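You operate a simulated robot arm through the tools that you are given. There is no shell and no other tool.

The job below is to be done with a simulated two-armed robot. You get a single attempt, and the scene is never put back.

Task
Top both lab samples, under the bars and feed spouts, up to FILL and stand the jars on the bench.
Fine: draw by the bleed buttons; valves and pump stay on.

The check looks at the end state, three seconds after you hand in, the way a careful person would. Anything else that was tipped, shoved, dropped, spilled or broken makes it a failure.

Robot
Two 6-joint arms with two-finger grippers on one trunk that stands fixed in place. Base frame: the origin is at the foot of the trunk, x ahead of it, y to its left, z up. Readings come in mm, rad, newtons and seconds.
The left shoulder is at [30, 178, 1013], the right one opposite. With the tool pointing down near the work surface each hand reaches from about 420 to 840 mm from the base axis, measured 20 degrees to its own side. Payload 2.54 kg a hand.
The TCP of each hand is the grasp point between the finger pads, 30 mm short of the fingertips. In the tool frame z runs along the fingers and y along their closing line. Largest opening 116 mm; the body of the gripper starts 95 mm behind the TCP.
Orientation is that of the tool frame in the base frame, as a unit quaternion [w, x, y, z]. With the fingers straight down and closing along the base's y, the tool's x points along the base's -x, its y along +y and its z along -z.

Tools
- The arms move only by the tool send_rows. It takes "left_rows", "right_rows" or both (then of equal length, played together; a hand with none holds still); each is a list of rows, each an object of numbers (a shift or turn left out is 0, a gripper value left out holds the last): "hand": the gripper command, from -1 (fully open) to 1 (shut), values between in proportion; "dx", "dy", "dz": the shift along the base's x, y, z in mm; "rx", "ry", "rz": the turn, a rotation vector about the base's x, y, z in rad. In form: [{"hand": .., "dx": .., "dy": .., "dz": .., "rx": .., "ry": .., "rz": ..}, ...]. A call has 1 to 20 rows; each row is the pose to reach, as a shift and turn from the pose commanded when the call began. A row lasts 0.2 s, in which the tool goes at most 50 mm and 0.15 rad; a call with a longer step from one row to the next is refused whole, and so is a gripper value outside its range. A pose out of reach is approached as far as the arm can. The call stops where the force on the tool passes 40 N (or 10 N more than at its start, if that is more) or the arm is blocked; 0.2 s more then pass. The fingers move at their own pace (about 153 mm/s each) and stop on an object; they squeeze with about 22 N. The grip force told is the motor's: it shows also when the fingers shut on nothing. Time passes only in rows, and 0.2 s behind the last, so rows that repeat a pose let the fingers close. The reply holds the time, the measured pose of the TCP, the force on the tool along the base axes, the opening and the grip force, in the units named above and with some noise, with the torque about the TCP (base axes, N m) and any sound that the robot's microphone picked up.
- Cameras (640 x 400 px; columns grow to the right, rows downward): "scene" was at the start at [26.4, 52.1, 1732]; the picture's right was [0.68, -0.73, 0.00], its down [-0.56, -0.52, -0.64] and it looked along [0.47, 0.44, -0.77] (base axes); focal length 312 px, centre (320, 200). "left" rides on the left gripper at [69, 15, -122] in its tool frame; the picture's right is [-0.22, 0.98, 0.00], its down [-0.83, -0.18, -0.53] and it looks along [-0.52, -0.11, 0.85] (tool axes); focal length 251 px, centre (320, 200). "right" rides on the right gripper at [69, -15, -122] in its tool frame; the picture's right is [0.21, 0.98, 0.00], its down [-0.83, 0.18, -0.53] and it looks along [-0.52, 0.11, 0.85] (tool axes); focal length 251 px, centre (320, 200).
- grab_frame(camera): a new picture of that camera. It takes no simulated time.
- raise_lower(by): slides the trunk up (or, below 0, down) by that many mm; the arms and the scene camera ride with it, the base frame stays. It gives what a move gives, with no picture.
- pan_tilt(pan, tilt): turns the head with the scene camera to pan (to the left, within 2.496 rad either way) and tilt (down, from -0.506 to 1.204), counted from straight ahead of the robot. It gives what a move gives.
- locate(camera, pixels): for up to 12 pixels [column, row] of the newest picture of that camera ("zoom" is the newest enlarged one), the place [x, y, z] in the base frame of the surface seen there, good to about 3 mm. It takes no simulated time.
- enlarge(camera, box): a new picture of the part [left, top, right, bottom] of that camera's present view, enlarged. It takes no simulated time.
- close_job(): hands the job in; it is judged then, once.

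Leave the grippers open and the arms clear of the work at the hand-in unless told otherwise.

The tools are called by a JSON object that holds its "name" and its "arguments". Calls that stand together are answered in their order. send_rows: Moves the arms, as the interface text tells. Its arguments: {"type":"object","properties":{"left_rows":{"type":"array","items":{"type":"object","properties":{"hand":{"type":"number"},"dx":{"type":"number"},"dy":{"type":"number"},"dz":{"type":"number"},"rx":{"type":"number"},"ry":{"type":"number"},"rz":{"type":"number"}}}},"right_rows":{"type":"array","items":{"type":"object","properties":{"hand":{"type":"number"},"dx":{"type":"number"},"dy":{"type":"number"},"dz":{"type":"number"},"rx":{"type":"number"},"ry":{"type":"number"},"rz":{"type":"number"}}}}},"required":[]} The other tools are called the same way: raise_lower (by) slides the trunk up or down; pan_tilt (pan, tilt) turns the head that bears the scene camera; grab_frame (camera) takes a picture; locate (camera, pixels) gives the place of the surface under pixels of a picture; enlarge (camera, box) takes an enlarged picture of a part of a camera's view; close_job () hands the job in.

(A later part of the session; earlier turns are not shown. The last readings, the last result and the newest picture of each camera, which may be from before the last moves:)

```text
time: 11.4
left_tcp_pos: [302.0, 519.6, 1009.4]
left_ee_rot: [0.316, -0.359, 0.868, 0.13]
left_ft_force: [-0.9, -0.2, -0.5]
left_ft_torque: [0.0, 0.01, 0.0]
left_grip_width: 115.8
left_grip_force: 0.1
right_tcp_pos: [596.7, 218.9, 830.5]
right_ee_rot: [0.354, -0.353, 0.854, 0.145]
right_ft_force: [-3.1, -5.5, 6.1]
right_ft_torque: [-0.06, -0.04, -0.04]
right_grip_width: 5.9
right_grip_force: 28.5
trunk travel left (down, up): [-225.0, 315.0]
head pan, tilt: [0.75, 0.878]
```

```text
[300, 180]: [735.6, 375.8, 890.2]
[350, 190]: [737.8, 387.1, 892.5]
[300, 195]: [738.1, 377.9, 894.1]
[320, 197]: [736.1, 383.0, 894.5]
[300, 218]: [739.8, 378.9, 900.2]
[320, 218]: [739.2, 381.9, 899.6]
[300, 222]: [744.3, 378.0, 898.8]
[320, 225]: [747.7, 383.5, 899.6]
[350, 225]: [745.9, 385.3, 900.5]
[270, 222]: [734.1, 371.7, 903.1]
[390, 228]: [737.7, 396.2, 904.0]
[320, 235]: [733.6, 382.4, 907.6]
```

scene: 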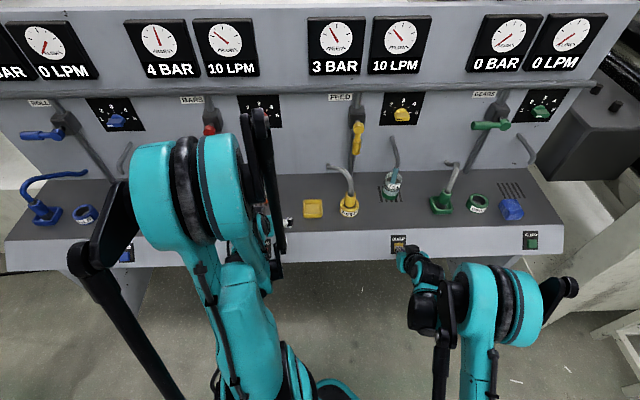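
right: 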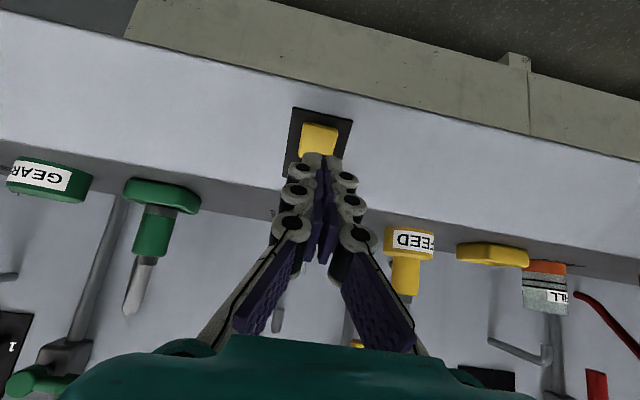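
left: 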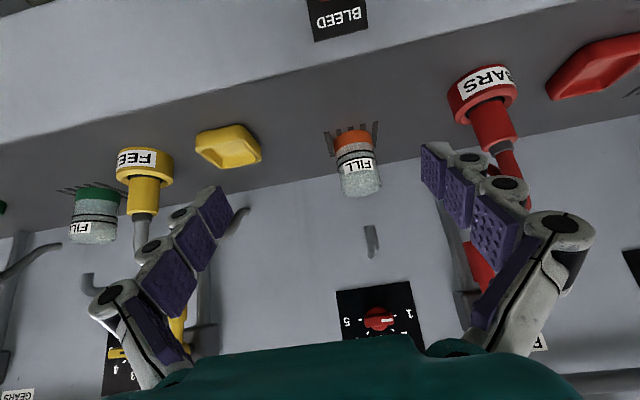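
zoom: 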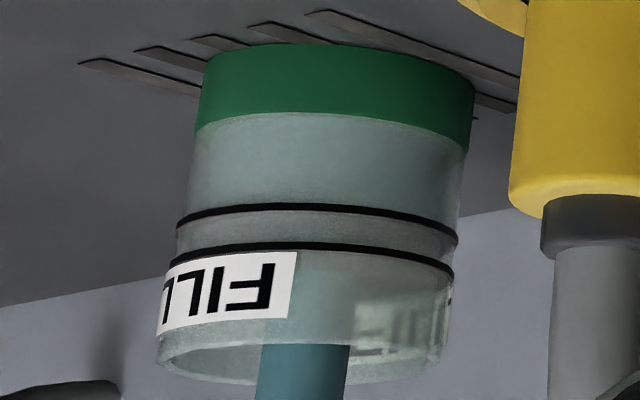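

By rate, the level should be around z 899–900, inside the FILL zone (895–909). I'll release the button now and back the finger off so I can inspect carefully with the stream stopped.

{"name": "send_rows", "arguments": {"right_rows": [{"dx": -15, "dy": -15, "dz": 21}, {"dx": -25, "dy": -25, "dz": 35}]}}

{"name": "enlarge", "arguments": {"camera": "left", "box": [70, 180, 122, 246]}}

{"name": "locate", "arguments": {"camera": "zoom", "pixels": [[300, 195], [320, 197], [300, 218], [320, 218], [350, 220], [300, 225], [320, 225], [350, 227], [270, 222], [390, 228], [320, 232], [220, 230]]}}

{"name": "enlarge", "arguments": {"camera": "scene", "box": [370, 165, 418, 205]}}

{"name": "locate", "arguments": {"camera": "zoom", "pixels": [[320, 130], [310, 160], [330, 170], [300, 140], [290, 150], [350, 165], [260, 240], [280, 250], [300, 255], [350, 248], [290, 280], [300, 300]]}}

```text
time: 12.0
left_tcp_pos: [302.6, 520.9, 1008.8]
left_ee_rot: [0.315, -0.36, 0.869, 0.129]
left_ft_force: [0.2, -0.2, -0.6]
left_ft_torque: [0.0, -0.04, -0.03]
left_grip_width: 116.0
left_grip_force: 0.1
right_tcp_pos: [570.3, 195.3, 864.3]
right_ee_rot: [0.354, -0.352, 0.854, 0.145]
right_ft_force: [-0.8, 0.1, 0.4]
right_ft_torque: [0.0, -0.01, 0.01]
right_grip_width: 0.0
right_grip_force: 27.8
trunk travel left (down, up): [-225.0, 315.0]
head pan, tilt: [0.75, 0.878]
```

```text
6.06 times, centred on (96, 213) of left
```

zoom: 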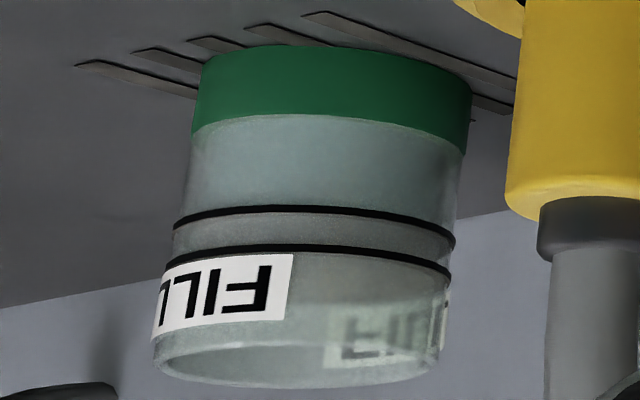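

```text
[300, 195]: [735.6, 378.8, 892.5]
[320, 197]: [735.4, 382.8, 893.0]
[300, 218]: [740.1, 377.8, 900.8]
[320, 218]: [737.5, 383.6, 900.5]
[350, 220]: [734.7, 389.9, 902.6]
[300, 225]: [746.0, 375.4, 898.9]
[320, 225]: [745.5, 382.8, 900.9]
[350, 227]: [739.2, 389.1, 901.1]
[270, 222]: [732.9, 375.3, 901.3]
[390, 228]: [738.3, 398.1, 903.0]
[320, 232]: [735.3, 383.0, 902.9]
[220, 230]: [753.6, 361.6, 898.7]
```

```text
10.00 times, centred on (394, 185) of scene
```

zoom: 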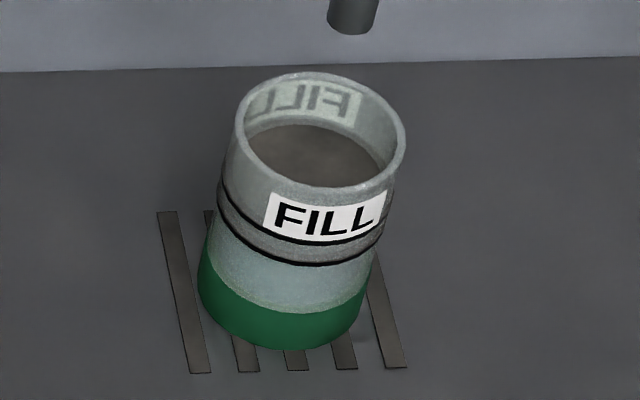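

```text
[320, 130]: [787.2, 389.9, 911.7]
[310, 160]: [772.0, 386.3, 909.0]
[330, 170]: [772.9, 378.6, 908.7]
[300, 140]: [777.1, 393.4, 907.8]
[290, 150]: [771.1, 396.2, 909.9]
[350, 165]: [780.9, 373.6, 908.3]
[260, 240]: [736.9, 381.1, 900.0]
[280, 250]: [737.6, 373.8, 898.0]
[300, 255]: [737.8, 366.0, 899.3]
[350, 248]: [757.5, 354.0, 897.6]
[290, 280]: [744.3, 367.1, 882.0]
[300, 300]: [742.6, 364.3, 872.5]
```

The stream has stopped. I'll zoom much closer on the band between the FEED jar's lines to see where the liquid surface sits.

{"name": "enlarge", "arguments": {"camera": "left", "box": [80, 200, 112, 226]}}

{"name": "enlarge", "arguments": {"camera": "scene", "box": [382, 180, 404, 196]}}

{"name": "grab_frame", "arguments": {"camera": "right"}}

```text
15.38 times, centred on (96, 213) of left
```

zoom: 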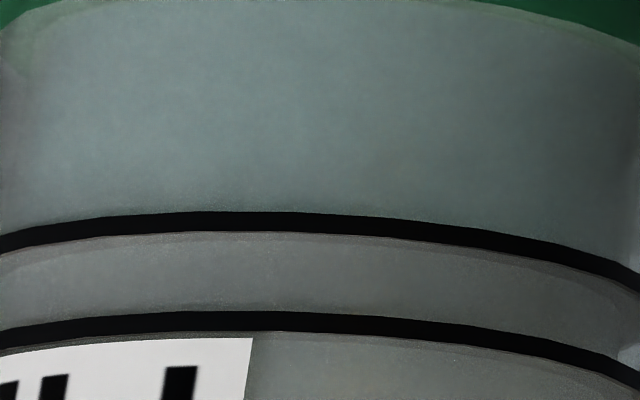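

```text
16.00 times, centred on (393, 188) of scene
```

zoom: 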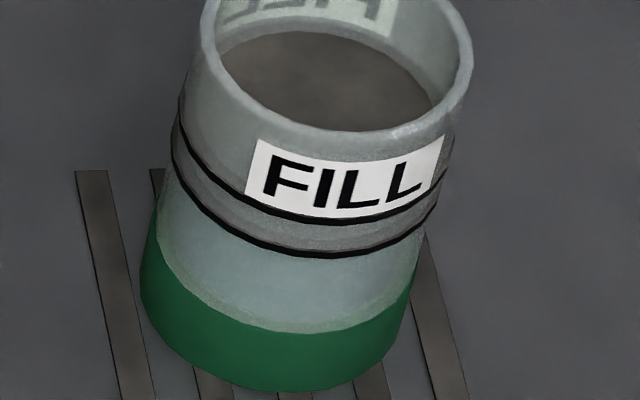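

```text
taken
```

right: 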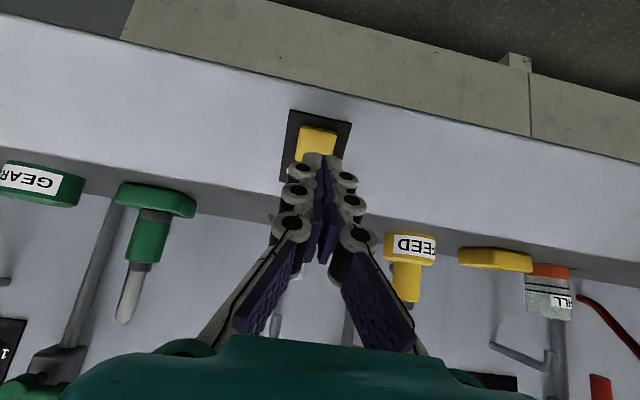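

I can't make out the surface within the grey band directly. Working back from the earlier readings (878 → 886 → 888 → 893.5 over about 2.4 s of flow), the rate is about 6.4 mm/s, which puts the surface near z 898. That is just above the lower line at about 896.5, with the upper line at about 909. I'll give one more short press, about 0.35 s of flow, to sit well inside the zone.

{"name": "send_rows", "arguments": {"right_rows": [{"dx": 12, "dy": 12, "dz": -17}, {"dx": 18.5, "dy": 18.5, "dz": -26}, {"dx": 25, "dy": 25, "dz": -35}, {"dx": 25, "dy": 25, "dz": -35}, {"dx": 10, "dy": 10, "dz": -14}, {"dx": 0, "dy": 0, "dz": 0}]}}

{"name": "enlarge", "arguments": {"camera": "left", "box": [80, 200, 112, 226]}}

{"name": "enlarge", "arguments": {"camera": "scene", "box": [370, 165, 418, 205]}}

```text
time: 13.4
left_tcp_pos: [301.5, 521.0, 1007.9]
left_ee_rot: [0.316, -0.359, 0.869, 0.129]
left_ft_force: [-0.3, -0.4, 0.3]
left_ft_torque: [0.0, -0.01, 0.02]
left_grip_width: 116.1
left_grip_force: 0.1
right_tcp_pos: [573.0, 194.5, 866.3]
right_ee_rot: [0.354, -0.353, 0.854, 0.145]
right_ft_force: [-0.6, -0.4, 0.7]
right_ft_torque: [0.02, 0.01, 0.03]
right_grip_width: 0.0
right_grip_force: 28.5
trunk travel left (down, up): [-225.0, 315.0]
head pan, tilt: [0.75, 0.878]
heard: click
```

```text
15.38 times, centred on (96, 213) of left
```

zoom: 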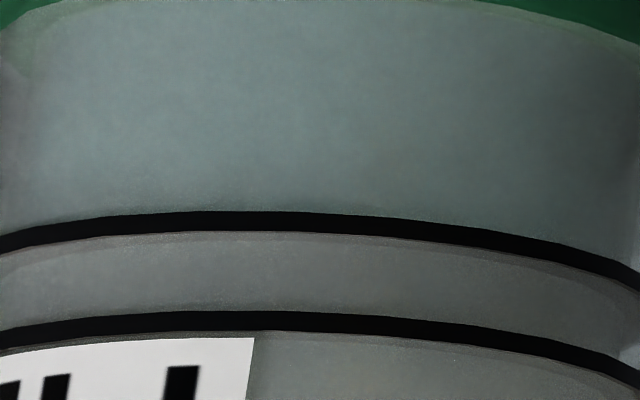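

```text
10.00 times, centred on (394, 185) of scene
```

zoom: 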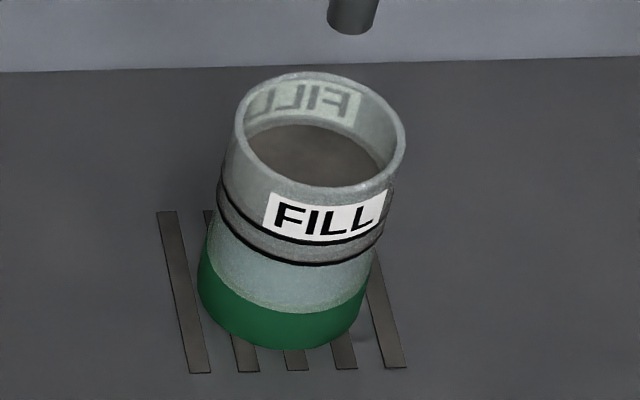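

The band looks unchanged. Measuring depth through it tells more: a wet near wall reads x ≈ 736, while dry rays pass in to the ring plate at x ≈ 747–755. I'll sample many band pixels in a fresh 6× zoom.

{"name": "enlarge", "arguments": {"camera": "left", "box": [80, 200, 112, 226]}}

{"name": "locate", "arguments": {"camera": "zoom", "pixels": [[300, 200], [300, 245], [300, 260], [300, 275], [300, 290], [300, 300], [200, 260], [200, 290], [400, 275], [400, 300], [100, 280], [500, 290]]}}

{"name": "locate", "arguments": {"camera": "zoom", "pixels": [[300, 150], [300, 170], [300, 185], [250, 205], [350, 205], [300, 350], [300, 370], [300, 390], [400, 360], [400, 385], [250, 255], [350, 255]]}}

```text
15.38 times, centred on (96, 213) of left
```

zoom: 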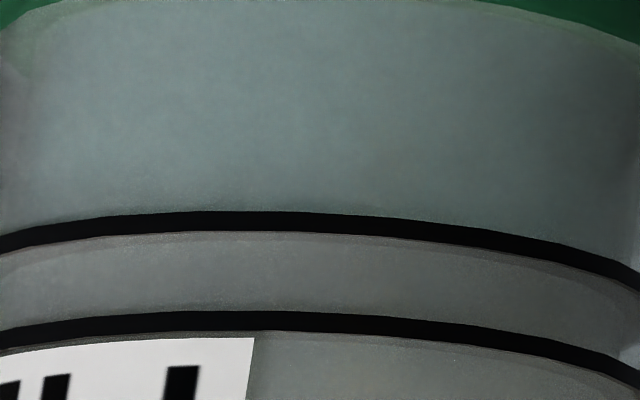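

```text
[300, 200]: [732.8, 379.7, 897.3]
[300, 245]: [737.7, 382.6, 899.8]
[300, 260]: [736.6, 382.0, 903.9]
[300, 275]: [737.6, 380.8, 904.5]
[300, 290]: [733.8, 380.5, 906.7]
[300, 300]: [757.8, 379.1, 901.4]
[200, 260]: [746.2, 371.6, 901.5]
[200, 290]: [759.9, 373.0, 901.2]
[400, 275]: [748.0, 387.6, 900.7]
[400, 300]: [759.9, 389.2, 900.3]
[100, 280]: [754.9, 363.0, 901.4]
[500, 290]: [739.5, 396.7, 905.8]
```

```text
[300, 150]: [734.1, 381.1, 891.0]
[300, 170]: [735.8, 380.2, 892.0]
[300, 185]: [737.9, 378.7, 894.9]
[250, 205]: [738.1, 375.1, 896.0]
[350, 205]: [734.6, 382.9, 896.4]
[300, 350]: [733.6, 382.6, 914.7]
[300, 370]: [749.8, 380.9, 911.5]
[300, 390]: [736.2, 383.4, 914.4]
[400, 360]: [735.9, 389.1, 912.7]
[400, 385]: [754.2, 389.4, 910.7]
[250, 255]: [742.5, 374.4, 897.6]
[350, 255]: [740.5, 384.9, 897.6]
```

Inside the band the surface hits now average z ≈ 901.1. In the earlier frames they averaged 899.9, which was the ring plate. So the liquid has just come above the lower line. One more press of the same length (≈ 2.4 mm) should put it near mid-zone, and I'll re-measure after.

{"name": "send_rows", "arguments": {"right_rows": [{"dx": 12, "dy": 12, "dz": -17}, {"dx": 18.5, "dy": 18.5, "dz": -26}, {"dx": 25, "dy": 25, "dz": -35}, {"dx": 25, "dy": 25, "dz": -35}, {"dx": 10, "dy": 10, "dz": -14}, {"dx": 0, "dy": 0, "dz": 0}]}}

{"name": "enlarge", "arguments": {"camera": "left", "box": [80, 200, 112, 226]}}

{"name": "locate", "arguments": {"camera": "zoom", "pixels": [[300, 245], [300, 260], [300, 275], [300, 290], [300, 300], [200, 260], [200, 290], [400, 275], [400, 300], [100, 280], [500, 290], [100, 300]]}}

{"name": "enlarge", "arguments": {"camera": "scene", "box": [370, 165, 418, 205]}}

```text
time: 14.8
left_tcp_pos: [302.3, 521.5, 1008.8]
left_ee_rot: [0.315, -0.36, 0.869, 0.129]
left_ft_force: [-0.1, 1.1, 0.1]
left_ft_torque: [0.0, 0.04, 0.01]
left_grip_width: 116.1
left_grip_force: 0.1
right_tcp_pos: [572.7, 193.1, 863.5]
right_ee_rot: [0.354, -0.354, 0.853, 0.146]
right_ft_force: [-0.4, 0.4, -0.2]
right_ft_torque: [-0.01, 0.02, 0.0]
right_grip_width: 0.0
right_grip_force: 29.1
trunk travel left (down, up): [-225.0, 315.0]
head pan, tilt: [0.75, 0.878]
heard: click
```

```text
15.38 times, centred on (96, 213) of left
```

zoom: 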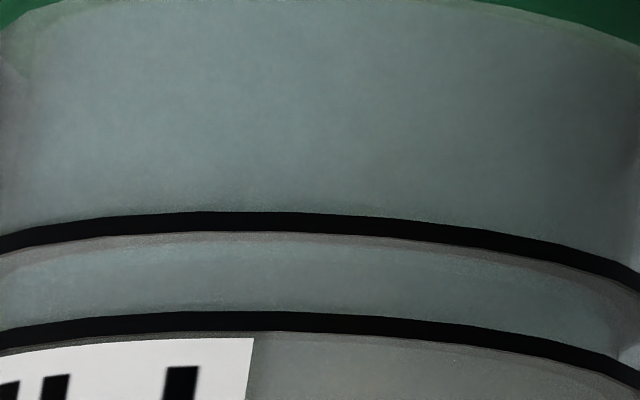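

```text
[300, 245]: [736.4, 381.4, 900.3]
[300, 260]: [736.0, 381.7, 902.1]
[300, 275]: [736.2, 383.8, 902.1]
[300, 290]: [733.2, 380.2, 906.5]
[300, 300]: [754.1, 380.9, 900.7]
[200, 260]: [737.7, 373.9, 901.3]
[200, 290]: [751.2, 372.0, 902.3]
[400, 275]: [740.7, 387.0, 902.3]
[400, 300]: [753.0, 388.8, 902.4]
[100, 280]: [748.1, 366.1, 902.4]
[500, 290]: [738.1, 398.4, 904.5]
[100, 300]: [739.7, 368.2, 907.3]
```

```text
10.00 times, centred on (394, 185) of scene
```

zoom: 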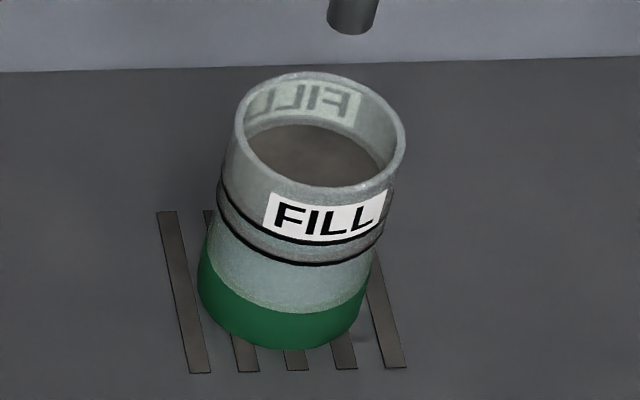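

The band has now turned bluish, and the surface reads z ≈ 902.4, between the lines (lower top ≈ 900, upper underside ≈ 907). One minimal tap (≈ 1 mm) will centre it.

{"name": "send_rows", "arguments": {"right_rows": [{"dx": 12, "dy": 12, "dz": -17}, {"dx": 18.5, "dy": 18.5, "dz": -26}, {"dx": 25, "dy": 25, "dz": -35}, {"dx": 10, "dy": 10, "dz": -14}, {"dx": 0, "dy": 0, "dz": 0}]}}

{"name": "enlarge", "arguments": {"camera": "left", "box": [80, 200, 112, 226]}}

{"name": "locate", "arguments": {"camera": "zoom", "pixels": [[300, 245], [300, 260], [300, 275], [300, 290], [300, 300], [200, 260], [200, 290], [400, 275], [400, 300], [100, 280], [500, 290], [100, 300]]}}

{"name": "enlarge", "arguments": {"camera": "scene", "box": [382, 180, 404, 196]}}

```text
time: 16.0
left_tcp_pos: [301.8, 521.9, 1008.0]
left_ee_rot: [0.316, -0.36, 0.868, 0.13]
left_ft_force: [0.0, 0.4, -0.4]
left_ft_torque: [-0.03, 0.04, 0.02]
left_grip_width: 116.1
left_grip_force: 0.0
right_tcp_pos: [573.3, 193.7, 865.9]
right_ee_rot: [0.353, -0.353, 0.854, 0.145]
right_ft_force: [0.0, 0.0, -0.7]
right_ft_torque: [0.0, 0.0, -0.03]
right_grip_width: 0.1
right_grip_force: 28.1
trunk travel left (down, up): [-225.0, 315.0]
head pan, tilt: [0.75, 0.878]
heard: click
```

```text
15.38 times, centred on (96, 213) of left
```

zoom: 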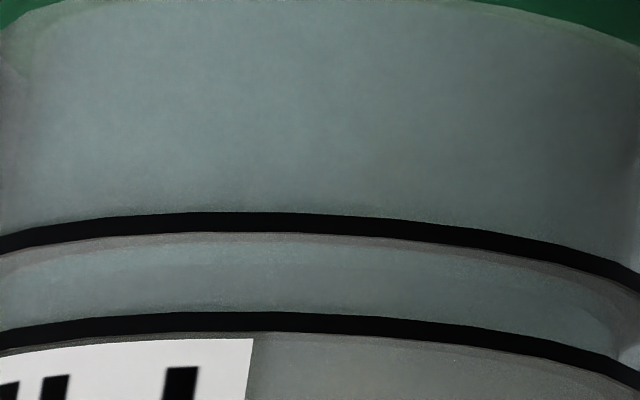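

```text
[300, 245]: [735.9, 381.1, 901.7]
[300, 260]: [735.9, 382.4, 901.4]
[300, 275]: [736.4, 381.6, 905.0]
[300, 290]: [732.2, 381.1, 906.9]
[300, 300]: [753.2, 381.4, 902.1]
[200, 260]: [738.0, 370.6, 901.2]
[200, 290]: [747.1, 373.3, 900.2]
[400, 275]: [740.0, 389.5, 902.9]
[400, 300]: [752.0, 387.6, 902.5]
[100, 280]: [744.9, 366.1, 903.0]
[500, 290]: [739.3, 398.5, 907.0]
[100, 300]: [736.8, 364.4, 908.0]
```

```text
16.00 times, centred on (393, 188) of scene
```

zoom: 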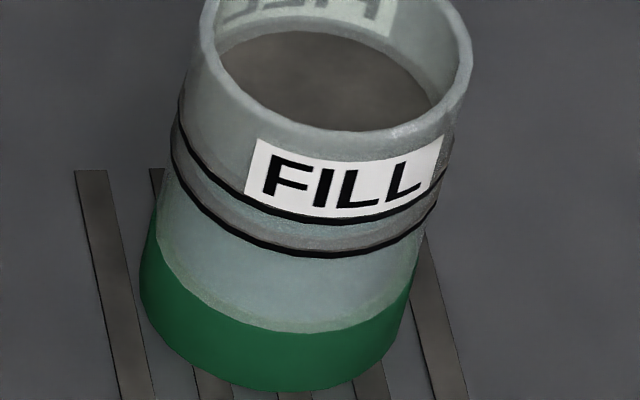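

The FEED jar now reads z ≈ 903 with blue in the band, so it is filled to the zone. For BARS, the right camera sees that jar nearly level at about (545,290). I'll zoom there for a baseline before pressing with the left hand.

{"name": "enlarge", "arguments": {"camera": "right", "box": [515, 255, 579, 325]}}

{"name": "locate", "arguments": {"camera": "zoom", "pixels": [[320, 80], [320, 110], [320, 130], [320, 150], [320, 170], [320, 190], [320, 210], [320, 230], [320, 250], [320, 280], [320, 310], [250, 150]]}}

{"name": "enlarge", "arguments": {"camera": "left", "box": [330, 130, 384, 200]}}

{"name": "locate", "arguments": {"camera": "zoom", "pixels": [[320, 100], [320, 120], [320, 130], [320, 145], [320, 160], [320, 175], [320, 190], [320, 200], [320, 215], [300, 150], [340, 150], [280, 160]]}}

```text
5.71 times, centred on (547, 290) of right
```

zoom: 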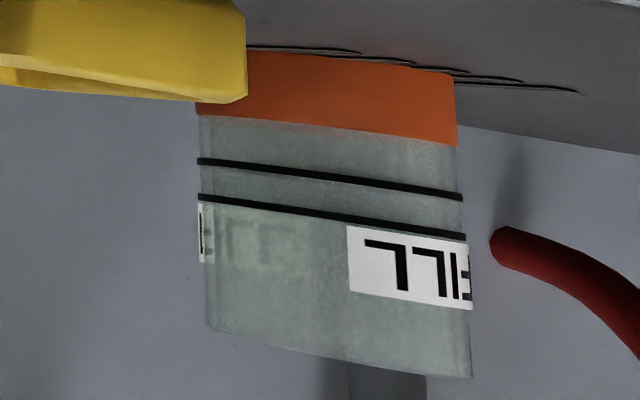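

```text
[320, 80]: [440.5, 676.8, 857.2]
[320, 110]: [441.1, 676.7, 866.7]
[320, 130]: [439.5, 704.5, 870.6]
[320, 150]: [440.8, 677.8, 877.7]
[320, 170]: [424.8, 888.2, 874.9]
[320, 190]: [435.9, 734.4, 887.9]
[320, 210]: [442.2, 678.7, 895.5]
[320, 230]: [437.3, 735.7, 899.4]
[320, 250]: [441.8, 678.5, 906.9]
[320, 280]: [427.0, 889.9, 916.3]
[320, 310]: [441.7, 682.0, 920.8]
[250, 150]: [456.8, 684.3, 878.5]
```

```text
5.71 times, centred on (357, 165) of left
```

zoom: 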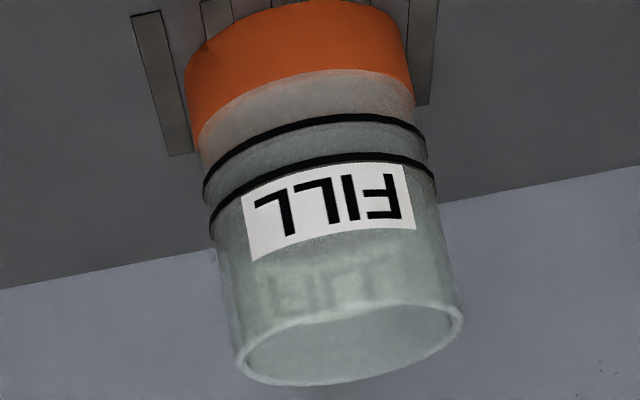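

```text
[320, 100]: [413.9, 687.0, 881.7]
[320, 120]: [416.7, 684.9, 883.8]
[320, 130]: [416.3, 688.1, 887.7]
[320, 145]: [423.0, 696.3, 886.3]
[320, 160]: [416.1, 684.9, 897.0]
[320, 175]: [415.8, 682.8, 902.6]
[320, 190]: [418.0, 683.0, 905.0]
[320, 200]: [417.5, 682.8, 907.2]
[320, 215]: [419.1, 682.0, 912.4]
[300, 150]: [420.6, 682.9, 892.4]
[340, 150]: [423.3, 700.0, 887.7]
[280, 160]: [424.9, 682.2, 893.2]
```

The right camera gives a nearly level view of the BARS jar. Its lines are at about z 884 and 896, and there is little or nothing above the orange base (≈ 870). I'll close the left hand, reduce its tilt so the wrist has room, and bring it to about 30 mm off the red BLEED button, expected at (287.5,555.5,814.5).

{"name": "send_rows", "arguments": {"left_rows": [{"hand": 1, "rx": -0.079, "ry": 0.08, "dx": -6, "dy": 1, "dz": -18}, {"rx": -0.158, "ry": 0.16, "dx": -12, "dy": 2, "dz": -36}, {"rx": -0.238, "ry": 0.239, "dx": -18, "dy": 3, "dz": -55}, {"rx": -0.317, "ry": 0.319, "dx": -24, "dy": 4, "dz": -74}, {"rx": -0.317, "ry": 0.319, "dx": -33, "dy": 6, "dz": -95}, {"rx": -0.317, "ry": 0.319, "dx": -42, "dy": 8, "dz": -115}, {"rx": -0.317, "ry": 0.319, "dx": -42, "dy": 8, "dz": -115}]}}

{"name": "grab_frame", "arguments": {"camera": "left"}}

{"name": "grab_frame", "arguments": {"camera": "right"}}

{"name": "grab_frame", "arguments": {"camera": "scene"}}

```text
time: 17.6
left_tcp_pos: [269.3, 539.7, 913.3]
left_ee_rot: [0.115, -0.379, 0.917, 0.047]
left_ft_force: [-0.1, 0.2, -0.1]
left_ft_torque: [-0.01, 0.03, -0.01]
left_grip_width: 0.0
left_grip_force: 22.0
left hand out of reach, approached as far as the arm can: row 5, 6, 7
right_tcp_pos: [574.1, 194.2, 865.0]
right_ee_rot: [0.354, -0.353, 0.854, 0.144]
right_ft_force: [0.1, 0.4, -0.2]
right_ft_torque: [0.0, 0.01, 0.0]
right_grip_width: 0.0
right_grip_force: 29.0
trunk travel left (down, up): [-225.0, 315.0]
head pan, tilt: [0.75, 0.878]
```

```text
taken
```

left: 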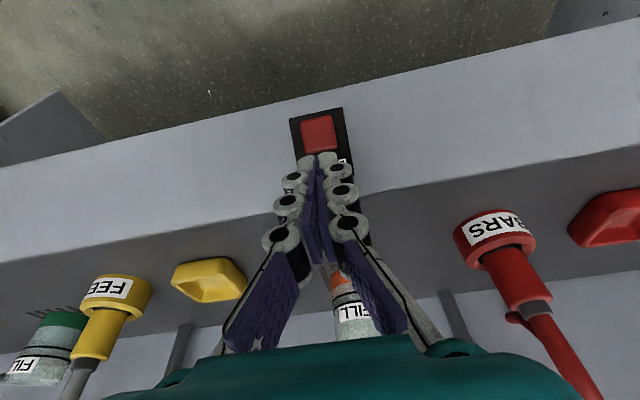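

```text
taken
```

right: 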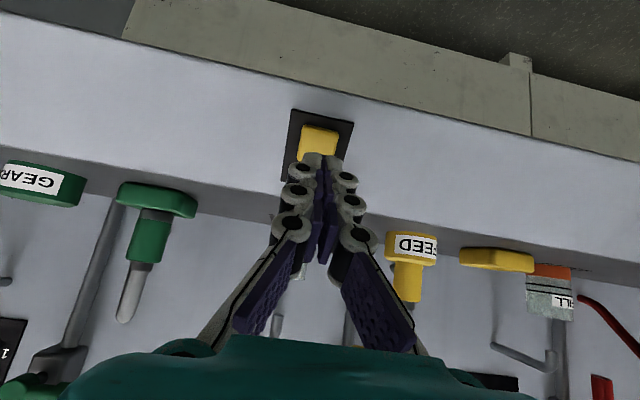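

```text
taken
```

scene: 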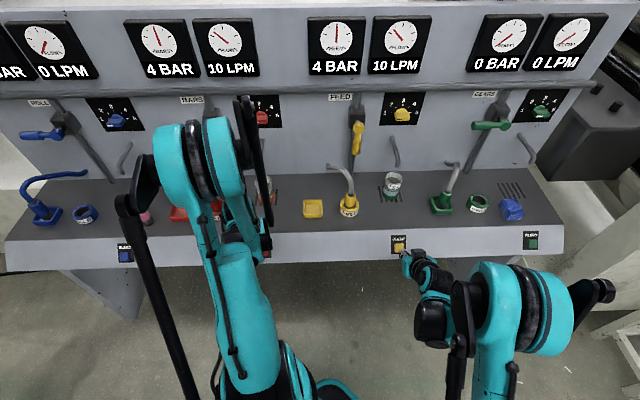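

The arm couldn't fold far enough with that tilt and stopped at (269,540,913). Pointing straight down gives the wrist more room, so I'll remove the remaining tilt at about this height and then read the pose.

{"name": "send_rows", "arguments": {"left_rows": [{"rx": -0.088, "ry": 0.089, "dx": 8, "dy": 8, "dz": 5}, {"rx": -0.176, "ry": 0.177, "dx": 15, "dy": 15, "dz": 5}, {"rx": -0.176, "ry": 0.177, "dx": 15, "dy": 15, "dz": 5}]}}

```text
time: 18.4
left_tcp_pos: [284.7, 554.3, 920.4]
left_ee_rot: [0.0, -0.382, 0.924, -0.001]
left_ft_force: [-1.0, -0.8, -0.4]
left_ft_torque: [0.01, -0.02, -0.04]
left_grip_width: 0.0
left_grip_force: 21.5
right_tcp_pos: [572.3, 193.8, 864.9]
right_ee_rot: [0.355, -0.352, 0.854, 0.144]
right_ft_force: [0.3, -0.7, 0.0]
right_ft_torque: [0.0, -0.02, 0.02]
right_grip_width: 0.0
right_grip_force: 28.6
trunk travel left (down, up): [-225.0, 315.0]
head pan, tilt: [0.75, 0.878]
```

In reach now: (285,554,920), pointing straight down. I'll look at the red button from here and locate it exactly.

{"name": "grab_frame", "arguments": {"camera": "left"}}

{"name": "enlarge", "arguments": {"camera": "left", "box": [260, 40, 388, 140]}}

```text
taken
```

left: 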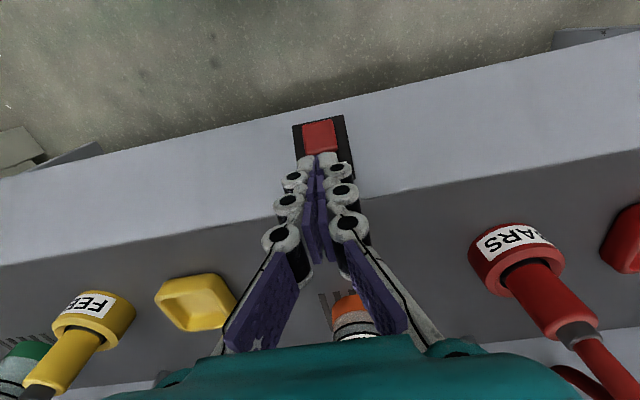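

```text
4.00 times, centred on (324, 90) of left
```

zoom: 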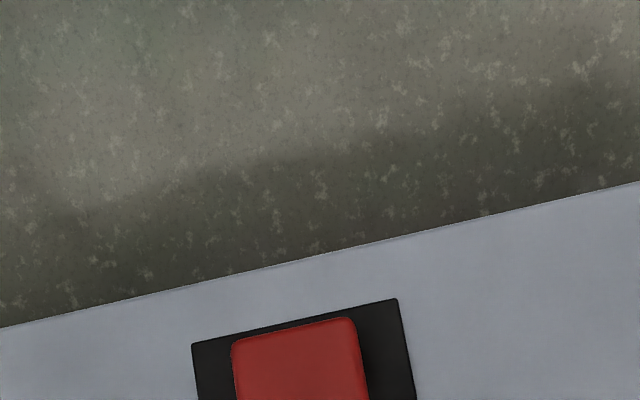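

The red button's lower part is in view at about (320,137) of the left frame. I'll locate several points on it.

{"name": "locate", "arguments": {"camera": "left", "pixels": [[308, 128], [330, 125], [320, 130], [320, 137], [306, 145], [334, 143], [310, 150], [297, 140], [345, 140], [305, 200], [350, 180], [318, 145]]}}

```text
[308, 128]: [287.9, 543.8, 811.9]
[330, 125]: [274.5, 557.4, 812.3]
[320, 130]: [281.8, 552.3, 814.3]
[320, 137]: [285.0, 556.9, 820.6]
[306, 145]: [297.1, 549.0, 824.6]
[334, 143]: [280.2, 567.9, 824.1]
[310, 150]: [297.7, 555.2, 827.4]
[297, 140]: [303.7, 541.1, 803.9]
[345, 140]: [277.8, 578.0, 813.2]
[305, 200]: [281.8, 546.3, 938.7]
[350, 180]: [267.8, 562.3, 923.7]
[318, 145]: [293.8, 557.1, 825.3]
```

The red button face runs from (281,551,812) upward, with its centre at about n 594, z 819. I'll come straight down to just short of it, at about (275,544.6,853).

{"name": "send_rows", "arguments": {"left_rows": [{"dx": -9.4, "dy": -10.1, "dz": -20}, {"dx": -9.4, "dy": -10.1, "dz": -45}, {"dx": -9.4, "dy": -10.1, "dz": -65}, {"dx": -9.4, "dy": -10.1, "dz": -65}]}}

{"name": "grab_frame", "arguments": {"camera": "left"}}

{"name": "enlarge", "arguments": {"camera": "right", "box": [515, 255, 579, 325]}}

```text
time: 19.4
left_tcp_pos: [275.1, 545.0, 855.2]
left_ee_rot: [0.001, -0.382, 0.924, 0.001]
left_ft_force: [0.7, -1.0, 0.1]
left_ft_torque: [0.02, 0.02, -0.01]
left_grip_width: 0.0
left_grip_force: 22.0
right_tcp_pos: [573.5, 193.8, 865.5]
right_ee_rot: [0.355, -0.353, 0.853, 0.145]
right_ft_force: [0.3, -0.3, 0.1]
right_ft_torque: [-0.04, -0.02, 0.0]
right_grip_width: 0.0
right_grip_force: 28.9
trunk travel left (down, up): [-225.0, 315.0]
head pan, tilt: [0.75, 0.878]
```

```text
taken
```

left: 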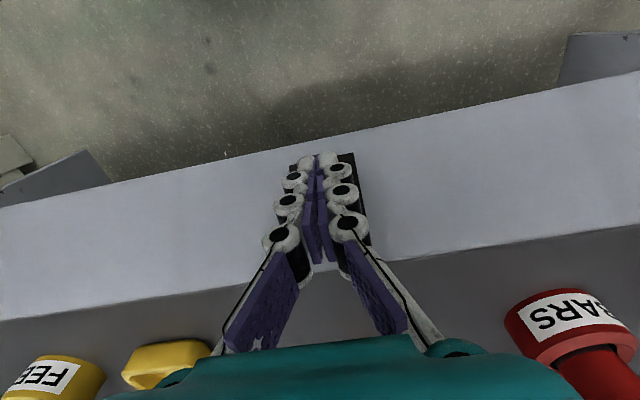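

```text
5.71 times, centred on (547, 290) of right
```

zoom: 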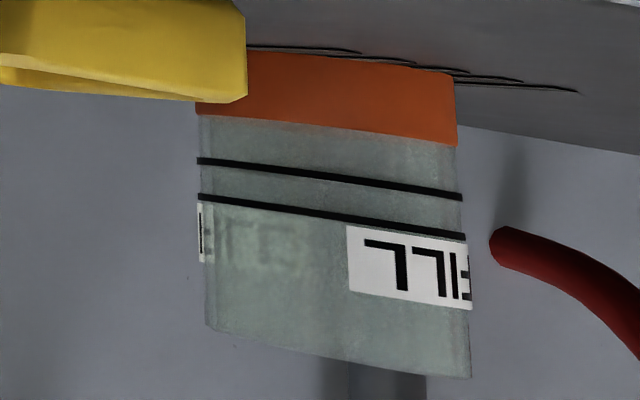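

The fingertips are over the red button, and the right camera still sees the BARS jar clearly. I'll make a short test press of 12 mm along the slope normal and back straight away.

{"name": "send_rows", "arguments": {"left_rows": [{"dx": 3, "dy": 3, "dz": -4.2}, {"dx": 6, "dy": 6, "dz": -8.5}, {"dx": 0, "dy": 0, "dz": 0}]}}

{"name": "enlarge", "arguments": {"camera": "right", "box": [515, 255, 579, 325]}}

```text
time: 20.2
left_tcp_pos: [275.0, 545.2, 855.3]
left_ee_rot: [0.0, -0.382, 0.924, 0.0]
left_ft_force: [0.1, 0.3, 0.5]
left_ft_torque: [0.03, 0.0, -0.02]
left_grip_width: 0.2
left_grip_force: 29.0
right_tcp_pos: [573.2, 193.7, 866.7]
right_ee_rot: [0.354, -0.353, 0.854, 0.145]
right_ft_force: [-0.5, -0.4, -0.8]
right_ft_torque: [0.01, 0.0, 0.03]
right_grip_width: 0.3
right_grip_force: 29.1
trunk travel left (down, up): [-225.0, 315.0]
head pan, tilt: [0.75, 0.878]
heard: click
```

```text
5.71 times, centred on (547, 290) of right
```

zoom: 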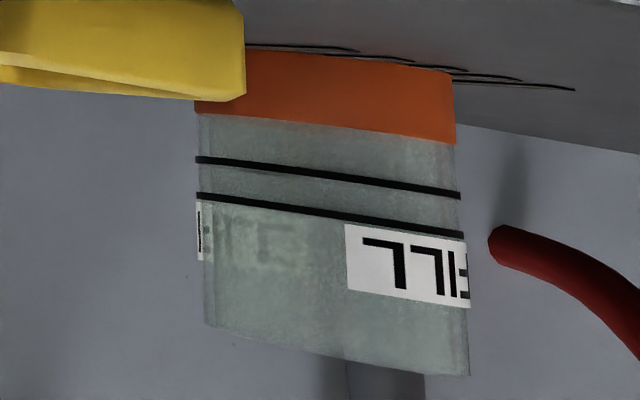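

A click, with no visible change yet. I'll press and hold briefly, and look with the button still held.

{"name": "send_rows", "arguments": {"left_rows": [{"dx": 3, "dy": 3, "dz": -4.2}, {"dx": 6.3, "dy": 6.3, "dz": -8.9}, {"dx": 6.3, "dy": 6.3, "dz": -8.9}]}}

{"name": "enlarge", "arguments": {"camera": "right", "box": [515, 255, 579, 325]}}

{"name": "locate", "arguments": {"camera": "zoom", "pixels": [[270, 130], [270, 140], [270, 150], [300, 130], [300, 140], [300, 150], [350, 145], [350, 155], [350, 165], [400, 150], [400, 160], [400, 170]]}}

{"name": "grab_frame", "arguments": {"camera": "scene"}}

```text
time: 21.0
left_tcp_pos: [282.6, 551.2, 846.7]
left_ee_rot: [0.001, -0.383, 0.924, 0.0]
left_ft_force: [-1.7, -0.7, 0.2]
left_ft_torque: [-0.04, 0.06, 0.02]
left_grip_width: 6.1
left_grip_force: 28.6
right_tcp_pos: [573.6, 194.3, 865.9]
right_ee_rot: [0.355, -0.353, 0.853, 0.145]
right_ft_force: [0.1, -0.7, -0.4]
right_ft_torque: [-0.02, -0.01, 0.04]
right_grip_width: 0.0
right_grip_force: 28.0
trunk travel left (down, up): [-225.0, 315.0]
head pan, tilt: [0.75, 0.878]
heard: click
```

```text
5.71 times, centred on (547, 290) of right
```

zoom: 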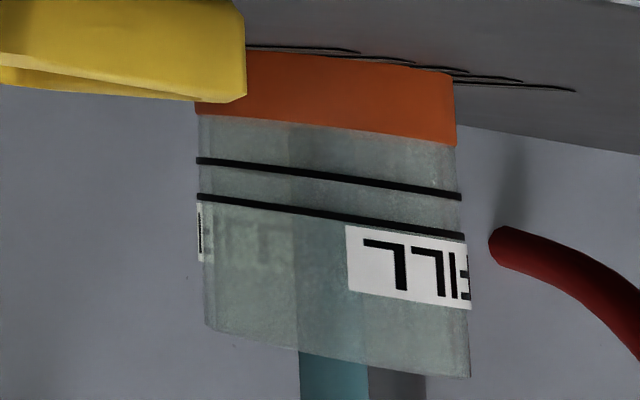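

```text
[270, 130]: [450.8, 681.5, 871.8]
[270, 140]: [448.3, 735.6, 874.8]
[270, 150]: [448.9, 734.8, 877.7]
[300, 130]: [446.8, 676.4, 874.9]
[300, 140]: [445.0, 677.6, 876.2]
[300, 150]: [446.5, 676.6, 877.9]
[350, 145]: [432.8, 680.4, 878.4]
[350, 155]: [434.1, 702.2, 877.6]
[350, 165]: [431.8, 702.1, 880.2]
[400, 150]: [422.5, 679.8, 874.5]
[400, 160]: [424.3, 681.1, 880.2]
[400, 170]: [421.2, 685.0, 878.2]
```

```text
taken
```

scene: 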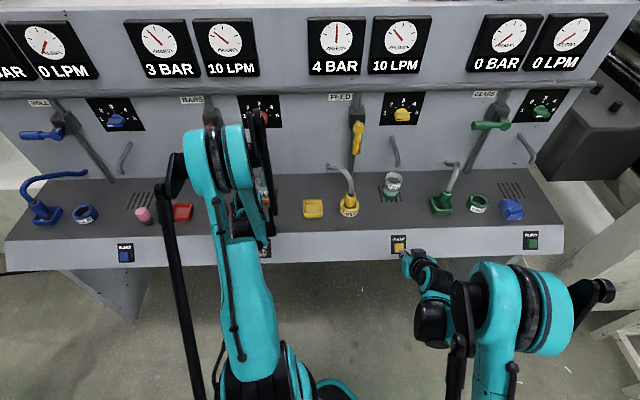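

The blue stream is running into the BARS jar and can be seen down to near the base. I'll hold three more rows (0.8 s) and measure.

{"name": "send_rows", "arguments": {"left_rows": [{"dx": 0}, {"dx": 0}, {"dx": 0}]}}

{"name": "enlarge", "arguments": {"camera": "right", "box": [515, 255, 579, 325]}}

{"name": "locate", "arguments": {"camera": "zoom", "pixels": [[270, 130], [270, 140], [270, 150], [300, 130], [300, 140], [300, 150], [380, 145], [380, 155], [380, 165], [410, 150], [410, 160], [410, 170]]}}

```text
time: 21.8
left_tcp_pos: [282.2, 551.4, 847.1]
left_ee_rot: [0.001, -0.382, 0.924, 0.0]
left_ft_force: [-1.0, -1.8, 0.5]
left_ft_torque: [0.01, -0.02, 0.02]
left_grip_width: 6.0
left_grip_force: 28.4
right_tcp_pos: [573.1, 193.7, 864.7]
right_ee_rot: [0.354, -0.353, 0.854, 0.145]
right_ft_force: [0.0, 0.4, 1.2]
right_ft_torque: [-0.02, 0.01, 0.0]
right_grip_width: 0.0
right_grip_force: 28.5
trunk travel left (down, up): [-225.0, 315.0]
head pan, tilt: [0.75, 0.878]
```

```text
5.71 times, centred on (547, 290) of right
```

zoom: 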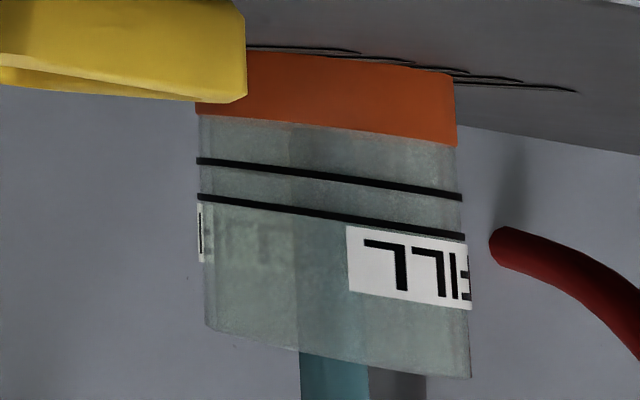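

```text
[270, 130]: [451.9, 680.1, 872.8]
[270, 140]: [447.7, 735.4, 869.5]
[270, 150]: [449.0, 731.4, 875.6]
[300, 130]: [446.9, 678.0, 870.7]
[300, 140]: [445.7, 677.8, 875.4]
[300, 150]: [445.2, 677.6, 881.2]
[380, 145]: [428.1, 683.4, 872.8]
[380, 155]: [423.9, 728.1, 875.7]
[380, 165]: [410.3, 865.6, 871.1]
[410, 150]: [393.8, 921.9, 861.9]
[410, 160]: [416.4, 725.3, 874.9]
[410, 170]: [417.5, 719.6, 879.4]
```

The change is hard to see from this angle. I'll zoom tighter on the zone between the orange base and the lines.

{"name": "enlarge", "arguments": {"camera": "right", "box": [523, 270, 575, 300]}}

{"name": "enlarge", "arguments": {"camera": "scene", "box": [240, 150, 300, 230]}}

{"name": "grab_frame", "arguments": {"camera": "right"}}

```text
12.31 times, centred on (549, 285) of right
```

zoom: 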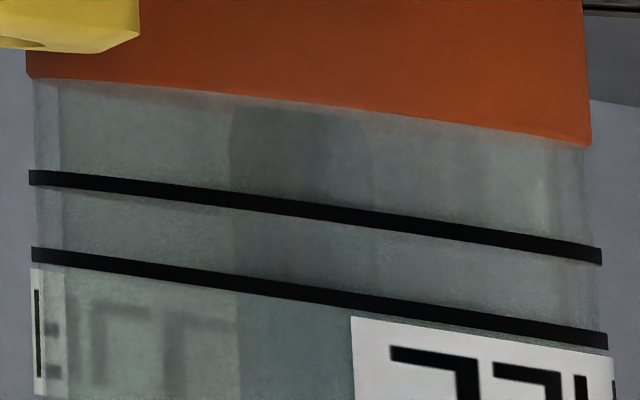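

```text
5.00 times, centred on (270, 190) of scene
```

zoom: 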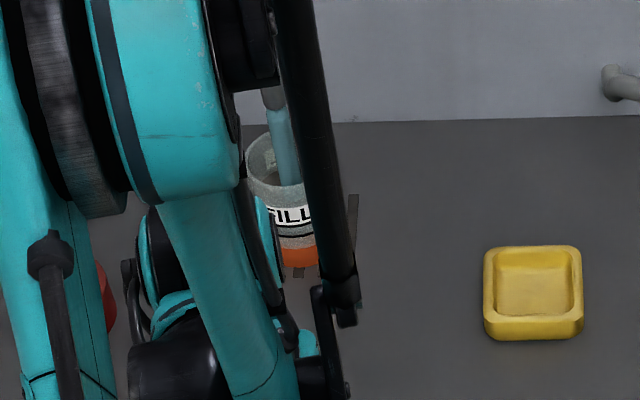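

```text
taken
```

right: 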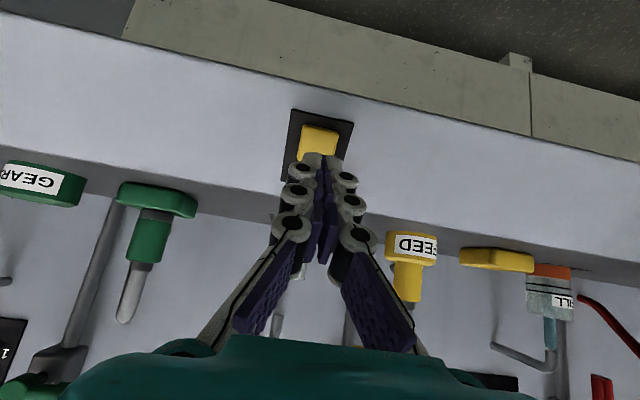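

The stream column still runs down to the orange base edge, so the liquid level is presumably still hidden behind the opaque base. I'll hold three more rows (0.8 s) and check again.

{"name": "send_rows", "arguments": {"left_rows": [{"dx": 0}, {"dx": 0}, {"dx": 0}]}}

{"name": "enlarge", "arguments": {"camera": "right", "box": [523, 270, 575, 300]}}

{"name": "locate", "arguments": {"camera": "zoom", "pixels": [[120, 100], [120, 120], [120, 140], [120, 160], [200, 110], [200, 130], [200, 150], [200, 170], [450, 150], [450, 170], [450, 190], [450, 210]]}}

```text
time: 22.6
left_tcp_pos: [281.6, 551.1, 845.2]
left_ee_rot: [0.001, -0.383, 0.924, 0.0]
left_ft_force: [-0.7, -0.8, 1.6]
left_ft_torque: [0.02, 0.05, 0.01]
left_grip_width: 5.8
left_grip_force: 28.7
right_tcp_pos: [573.3, 193.6, 864.9]
right_ee_rot: [0.354, -0.353, 0.854, 0.145]
right_ft_force: [0.2, -0.2, -0.3]
right_ft_torque: [0.02, 0.01, -0.01]
right_grip_width: 0.1
right_grip_force: 28.9
trunk travel left (down, up): [-225.0, 315.0]
head pan, tilt: [0.75, 0.878]
```

```text
12.31 times, centred on (549, 285) of right
```

zoom: 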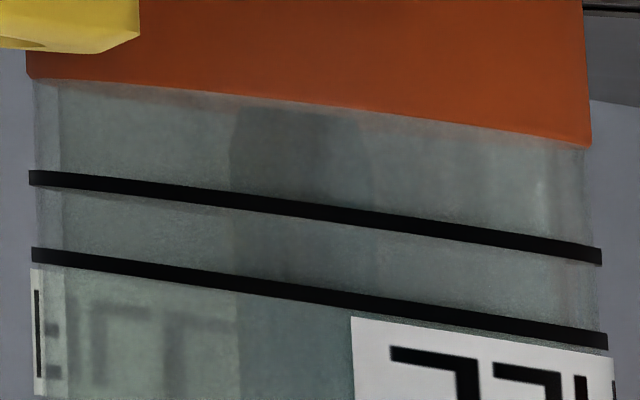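

```text
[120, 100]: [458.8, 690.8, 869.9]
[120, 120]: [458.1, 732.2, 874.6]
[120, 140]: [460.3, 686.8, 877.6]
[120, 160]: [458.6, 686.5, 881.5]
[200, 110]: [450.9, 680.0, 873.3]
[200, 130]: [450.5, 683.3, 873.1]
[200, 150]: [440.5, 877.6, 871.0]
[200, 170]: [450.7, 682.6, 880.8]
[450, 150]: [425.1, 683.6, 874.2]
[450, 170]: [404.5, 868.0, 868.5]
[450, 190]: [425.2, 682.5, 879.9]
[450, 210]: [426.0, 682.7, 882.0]
```

Still only the stream column is visible above the base, with nothing over z 870 yet. I'll hold three more rows and check.

{"name": "send_rows", "arguments": {"left_rows": [{"dx": 0}, {"dx": 0}, {"dx": 0}]}}

{"name": "enlarge", "arguments": {"camera": "right", "box": [523, 270, 575, 300]}}

{"name": "enlarge", "arguments": {"camera": "scene", "box": [255, 170, 287, 210]}}

```text
time: 23.4
left_tcp_pos: [281.9, 552.6, 847.3]
left_ee_rot: [0.001, -0.382, 0.924, 0.0]
left_ft_force: [-0.3, -0.7, 1.4]
left_ft_torque: [0.01, 0.01, -0.05]
left_grip_width: 5.9
left_grip_force: 28.7
right_tcp_pos: [572.8, 194.4, 865.9]
right_ee_rot: [0.354, -0.352, 0.854, 0.145]
right_ft_force: [0.1, -0.4, 0.3]
right_ft_torque: [0.04, -0.03, 0.0]
right_grip_width: 0.0
right_grip_force: 28.1
trunk travel left (down, up): [-225.0, 315.0]
head pan, tilt: [0.75, 0.878]
```

```text
12.31 times, centred on (549, 285) of right
```

zoom: 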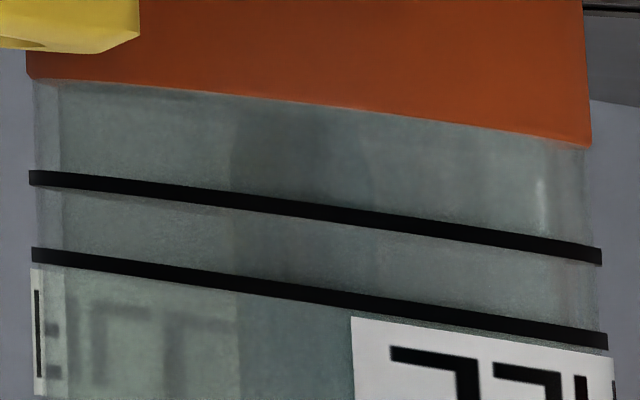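

```text
10.00 times, centred on (271, 190) of scene
```

zoom: 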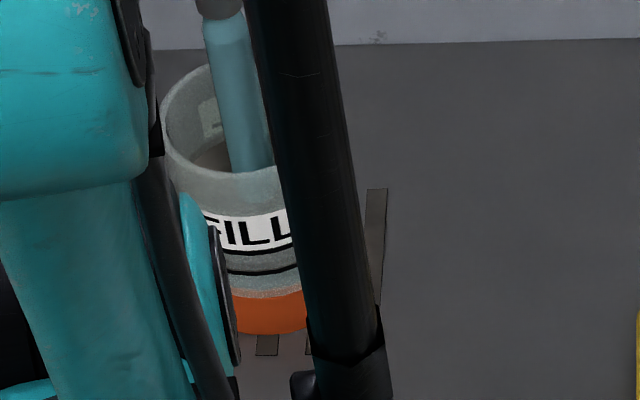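

A bluish layer is starting to show above the orange base. I'll measure it from both the right-camera zoom and the scene zoom.

{"name": "locate", "arguments": {"camera": "zoom", "pixels": [[260, 292], [260, 285], [260, 280], [270, 280], [250, 282], [280, 278], [240, 280], [260, 262], [270, 262], [215, 155], [265, 310], [250, 240]]}}

{"name": "enlarge", "arguments": {"camera": "right", "box": [523, 270, 575, 300]}}

{"name": "locate", "arguments": {"camera": "zoom", "pixels": [[120, 95], [120, 105], [120, 120], [120, 140], [200, 100], [200, 110], [200, 125], [200, 140], [450, 140], [450, 150], [450, 165], [450, 185]]}}

```text
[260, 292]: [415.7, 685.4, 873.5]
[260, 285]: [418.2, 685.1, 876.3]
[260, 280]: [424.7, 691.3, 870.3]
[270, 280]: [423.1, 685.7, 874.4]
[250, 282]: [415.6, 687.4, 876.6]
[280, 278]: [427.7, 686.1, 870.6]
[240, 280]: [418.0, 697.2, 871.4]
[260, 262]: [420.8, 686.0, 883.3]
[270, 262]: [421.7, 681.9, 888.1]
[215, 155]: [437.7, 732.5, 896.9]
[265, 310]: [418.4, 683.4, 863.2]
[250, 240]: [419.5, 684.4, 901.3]
```

```text
12.31 times, centred on (549, 285) of right
```

zoom: 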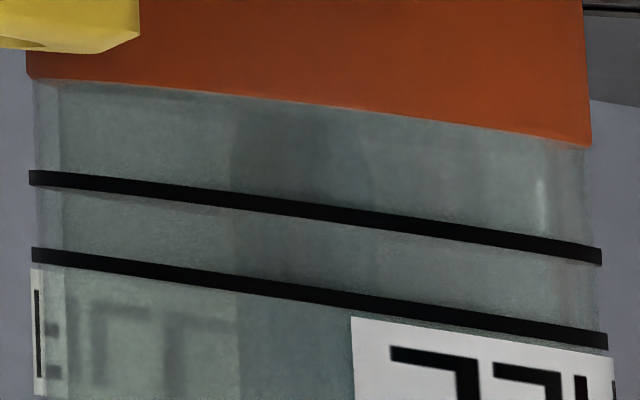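

```text
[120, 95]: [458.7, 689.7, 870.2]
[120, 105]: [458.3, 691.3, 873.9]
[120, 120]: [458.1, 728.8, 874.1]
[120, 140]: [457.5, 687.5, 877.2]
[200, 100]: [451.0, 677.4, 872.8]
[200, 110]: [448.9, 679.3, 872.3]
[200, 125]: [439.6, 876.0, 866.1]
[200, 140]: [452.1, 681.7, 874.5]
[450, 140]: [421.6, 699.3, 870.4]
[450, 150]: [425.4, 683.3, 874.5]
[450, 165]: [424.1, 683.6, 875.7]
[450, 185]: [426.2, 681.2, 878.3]
```

The BARS level is now about z 871, just at the top of the orange base. The FILL zone is about 887–897 on this jar. I'll hold 6 rows (1.4 s), which should bring it to roughly 880, and measure.

{"name": "send_rows", "arguments": {"left_rows": [{"dx": 0}, {"dx": 0}, {"dx": 0}, {"dx": 0}, {"dx": 0}, {"dx": 0}]}}

{"name": "enlarge", "arguments": {"camera": "right", "box": [523, 270, 575, 300]}}

{"name": "locate", "arguments": {"camera": "zoom", "pixels": [[120, 110], [120, 130], [120, 150], [120, 165], [200, 120], [200, 140], [200, 160], [200, 175], [450, 150], [450, 170], [450, 190], [450, 210]]}}

{"name": "enlarge", "arguments": {"camera": "scene", "box": [255, 170, 287, 210]}}

{"name": "locate", "arguments": {"camera": "zoom", "pixels": [[260, 292], [260, 285], [260, 280], [270, 280], [250, 282], [280, 278], [240, 280], [260, 262], [270, 262], [240, 262], [250, 262], [260, 258]]}}

```text
time: 24.8
left_tcp_pos: [282.5, 552.0, 846.9]
left_ee_rot: [0.001, -0.383, 0.924, 0.0]
left_ft_force: [-1.6, -0.2, 1.3]
left_ft_torque: [0.0, 0.02, -0.01]
left_grip_width: 6.1
left_grip_force: 28.6
right_tcp_pos: [572.6, 193.7, 865.2]
right_ee_rot: [0.355, -0.353, 0.854, 0.145]
right_ft_force: [0.8, -0.5, 0.2]
right_ft_torque: [-0.02, 0.03, 0.01]
right_grip_width: 0.2
right_grip_force: 28.8
trunk travel left (down, up): [-225.0, 315.0]
head pan, tilt: [0.75, 0.878]
```

```text
12.31 times, centred on (549, 285) of right
```

zoom: 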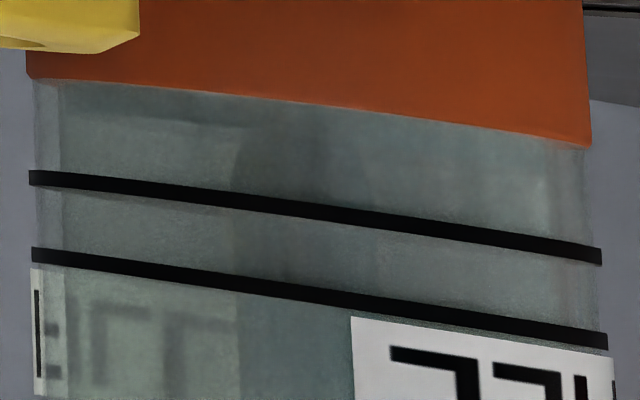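

```text
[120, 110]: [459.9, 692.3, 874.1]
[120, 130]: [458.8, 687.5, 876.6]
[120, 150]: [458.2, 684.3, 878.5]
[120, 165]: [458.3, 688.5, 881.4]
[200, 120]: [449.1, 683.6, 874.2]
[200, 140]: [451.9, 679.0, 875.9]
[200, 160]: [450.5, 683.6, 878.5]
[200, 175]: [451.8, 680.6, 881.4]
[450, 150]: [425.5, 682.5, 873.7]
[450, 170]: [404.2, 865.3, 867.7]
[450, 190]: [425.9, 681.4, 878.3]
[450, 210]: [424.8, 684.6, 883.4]
```

```text
10.00 times, centred on (271, 190) of scene
```

zoom: 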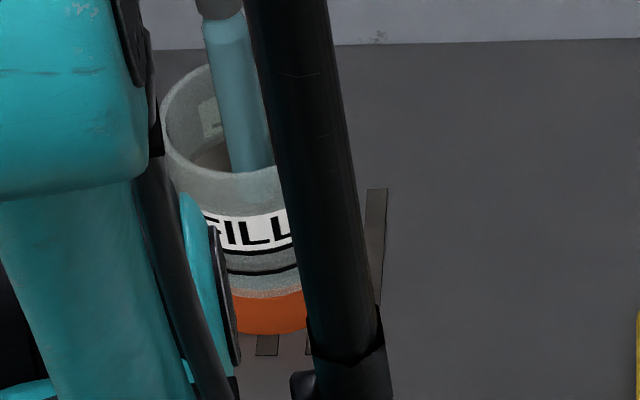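

```text
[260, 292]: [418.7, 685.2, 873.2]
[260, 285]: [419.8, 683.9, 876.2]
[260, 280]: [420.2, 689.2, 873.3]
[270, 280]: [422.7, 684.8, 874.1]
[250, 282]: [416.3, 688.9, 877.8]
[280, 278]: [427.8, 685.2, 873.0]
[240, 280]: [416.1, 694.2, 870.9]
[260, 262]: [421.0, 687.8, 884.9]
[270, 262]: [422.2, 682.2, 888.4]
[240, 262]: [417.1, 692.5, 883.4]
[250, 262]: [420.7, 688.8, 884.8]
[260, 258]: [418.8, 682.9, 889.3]
```

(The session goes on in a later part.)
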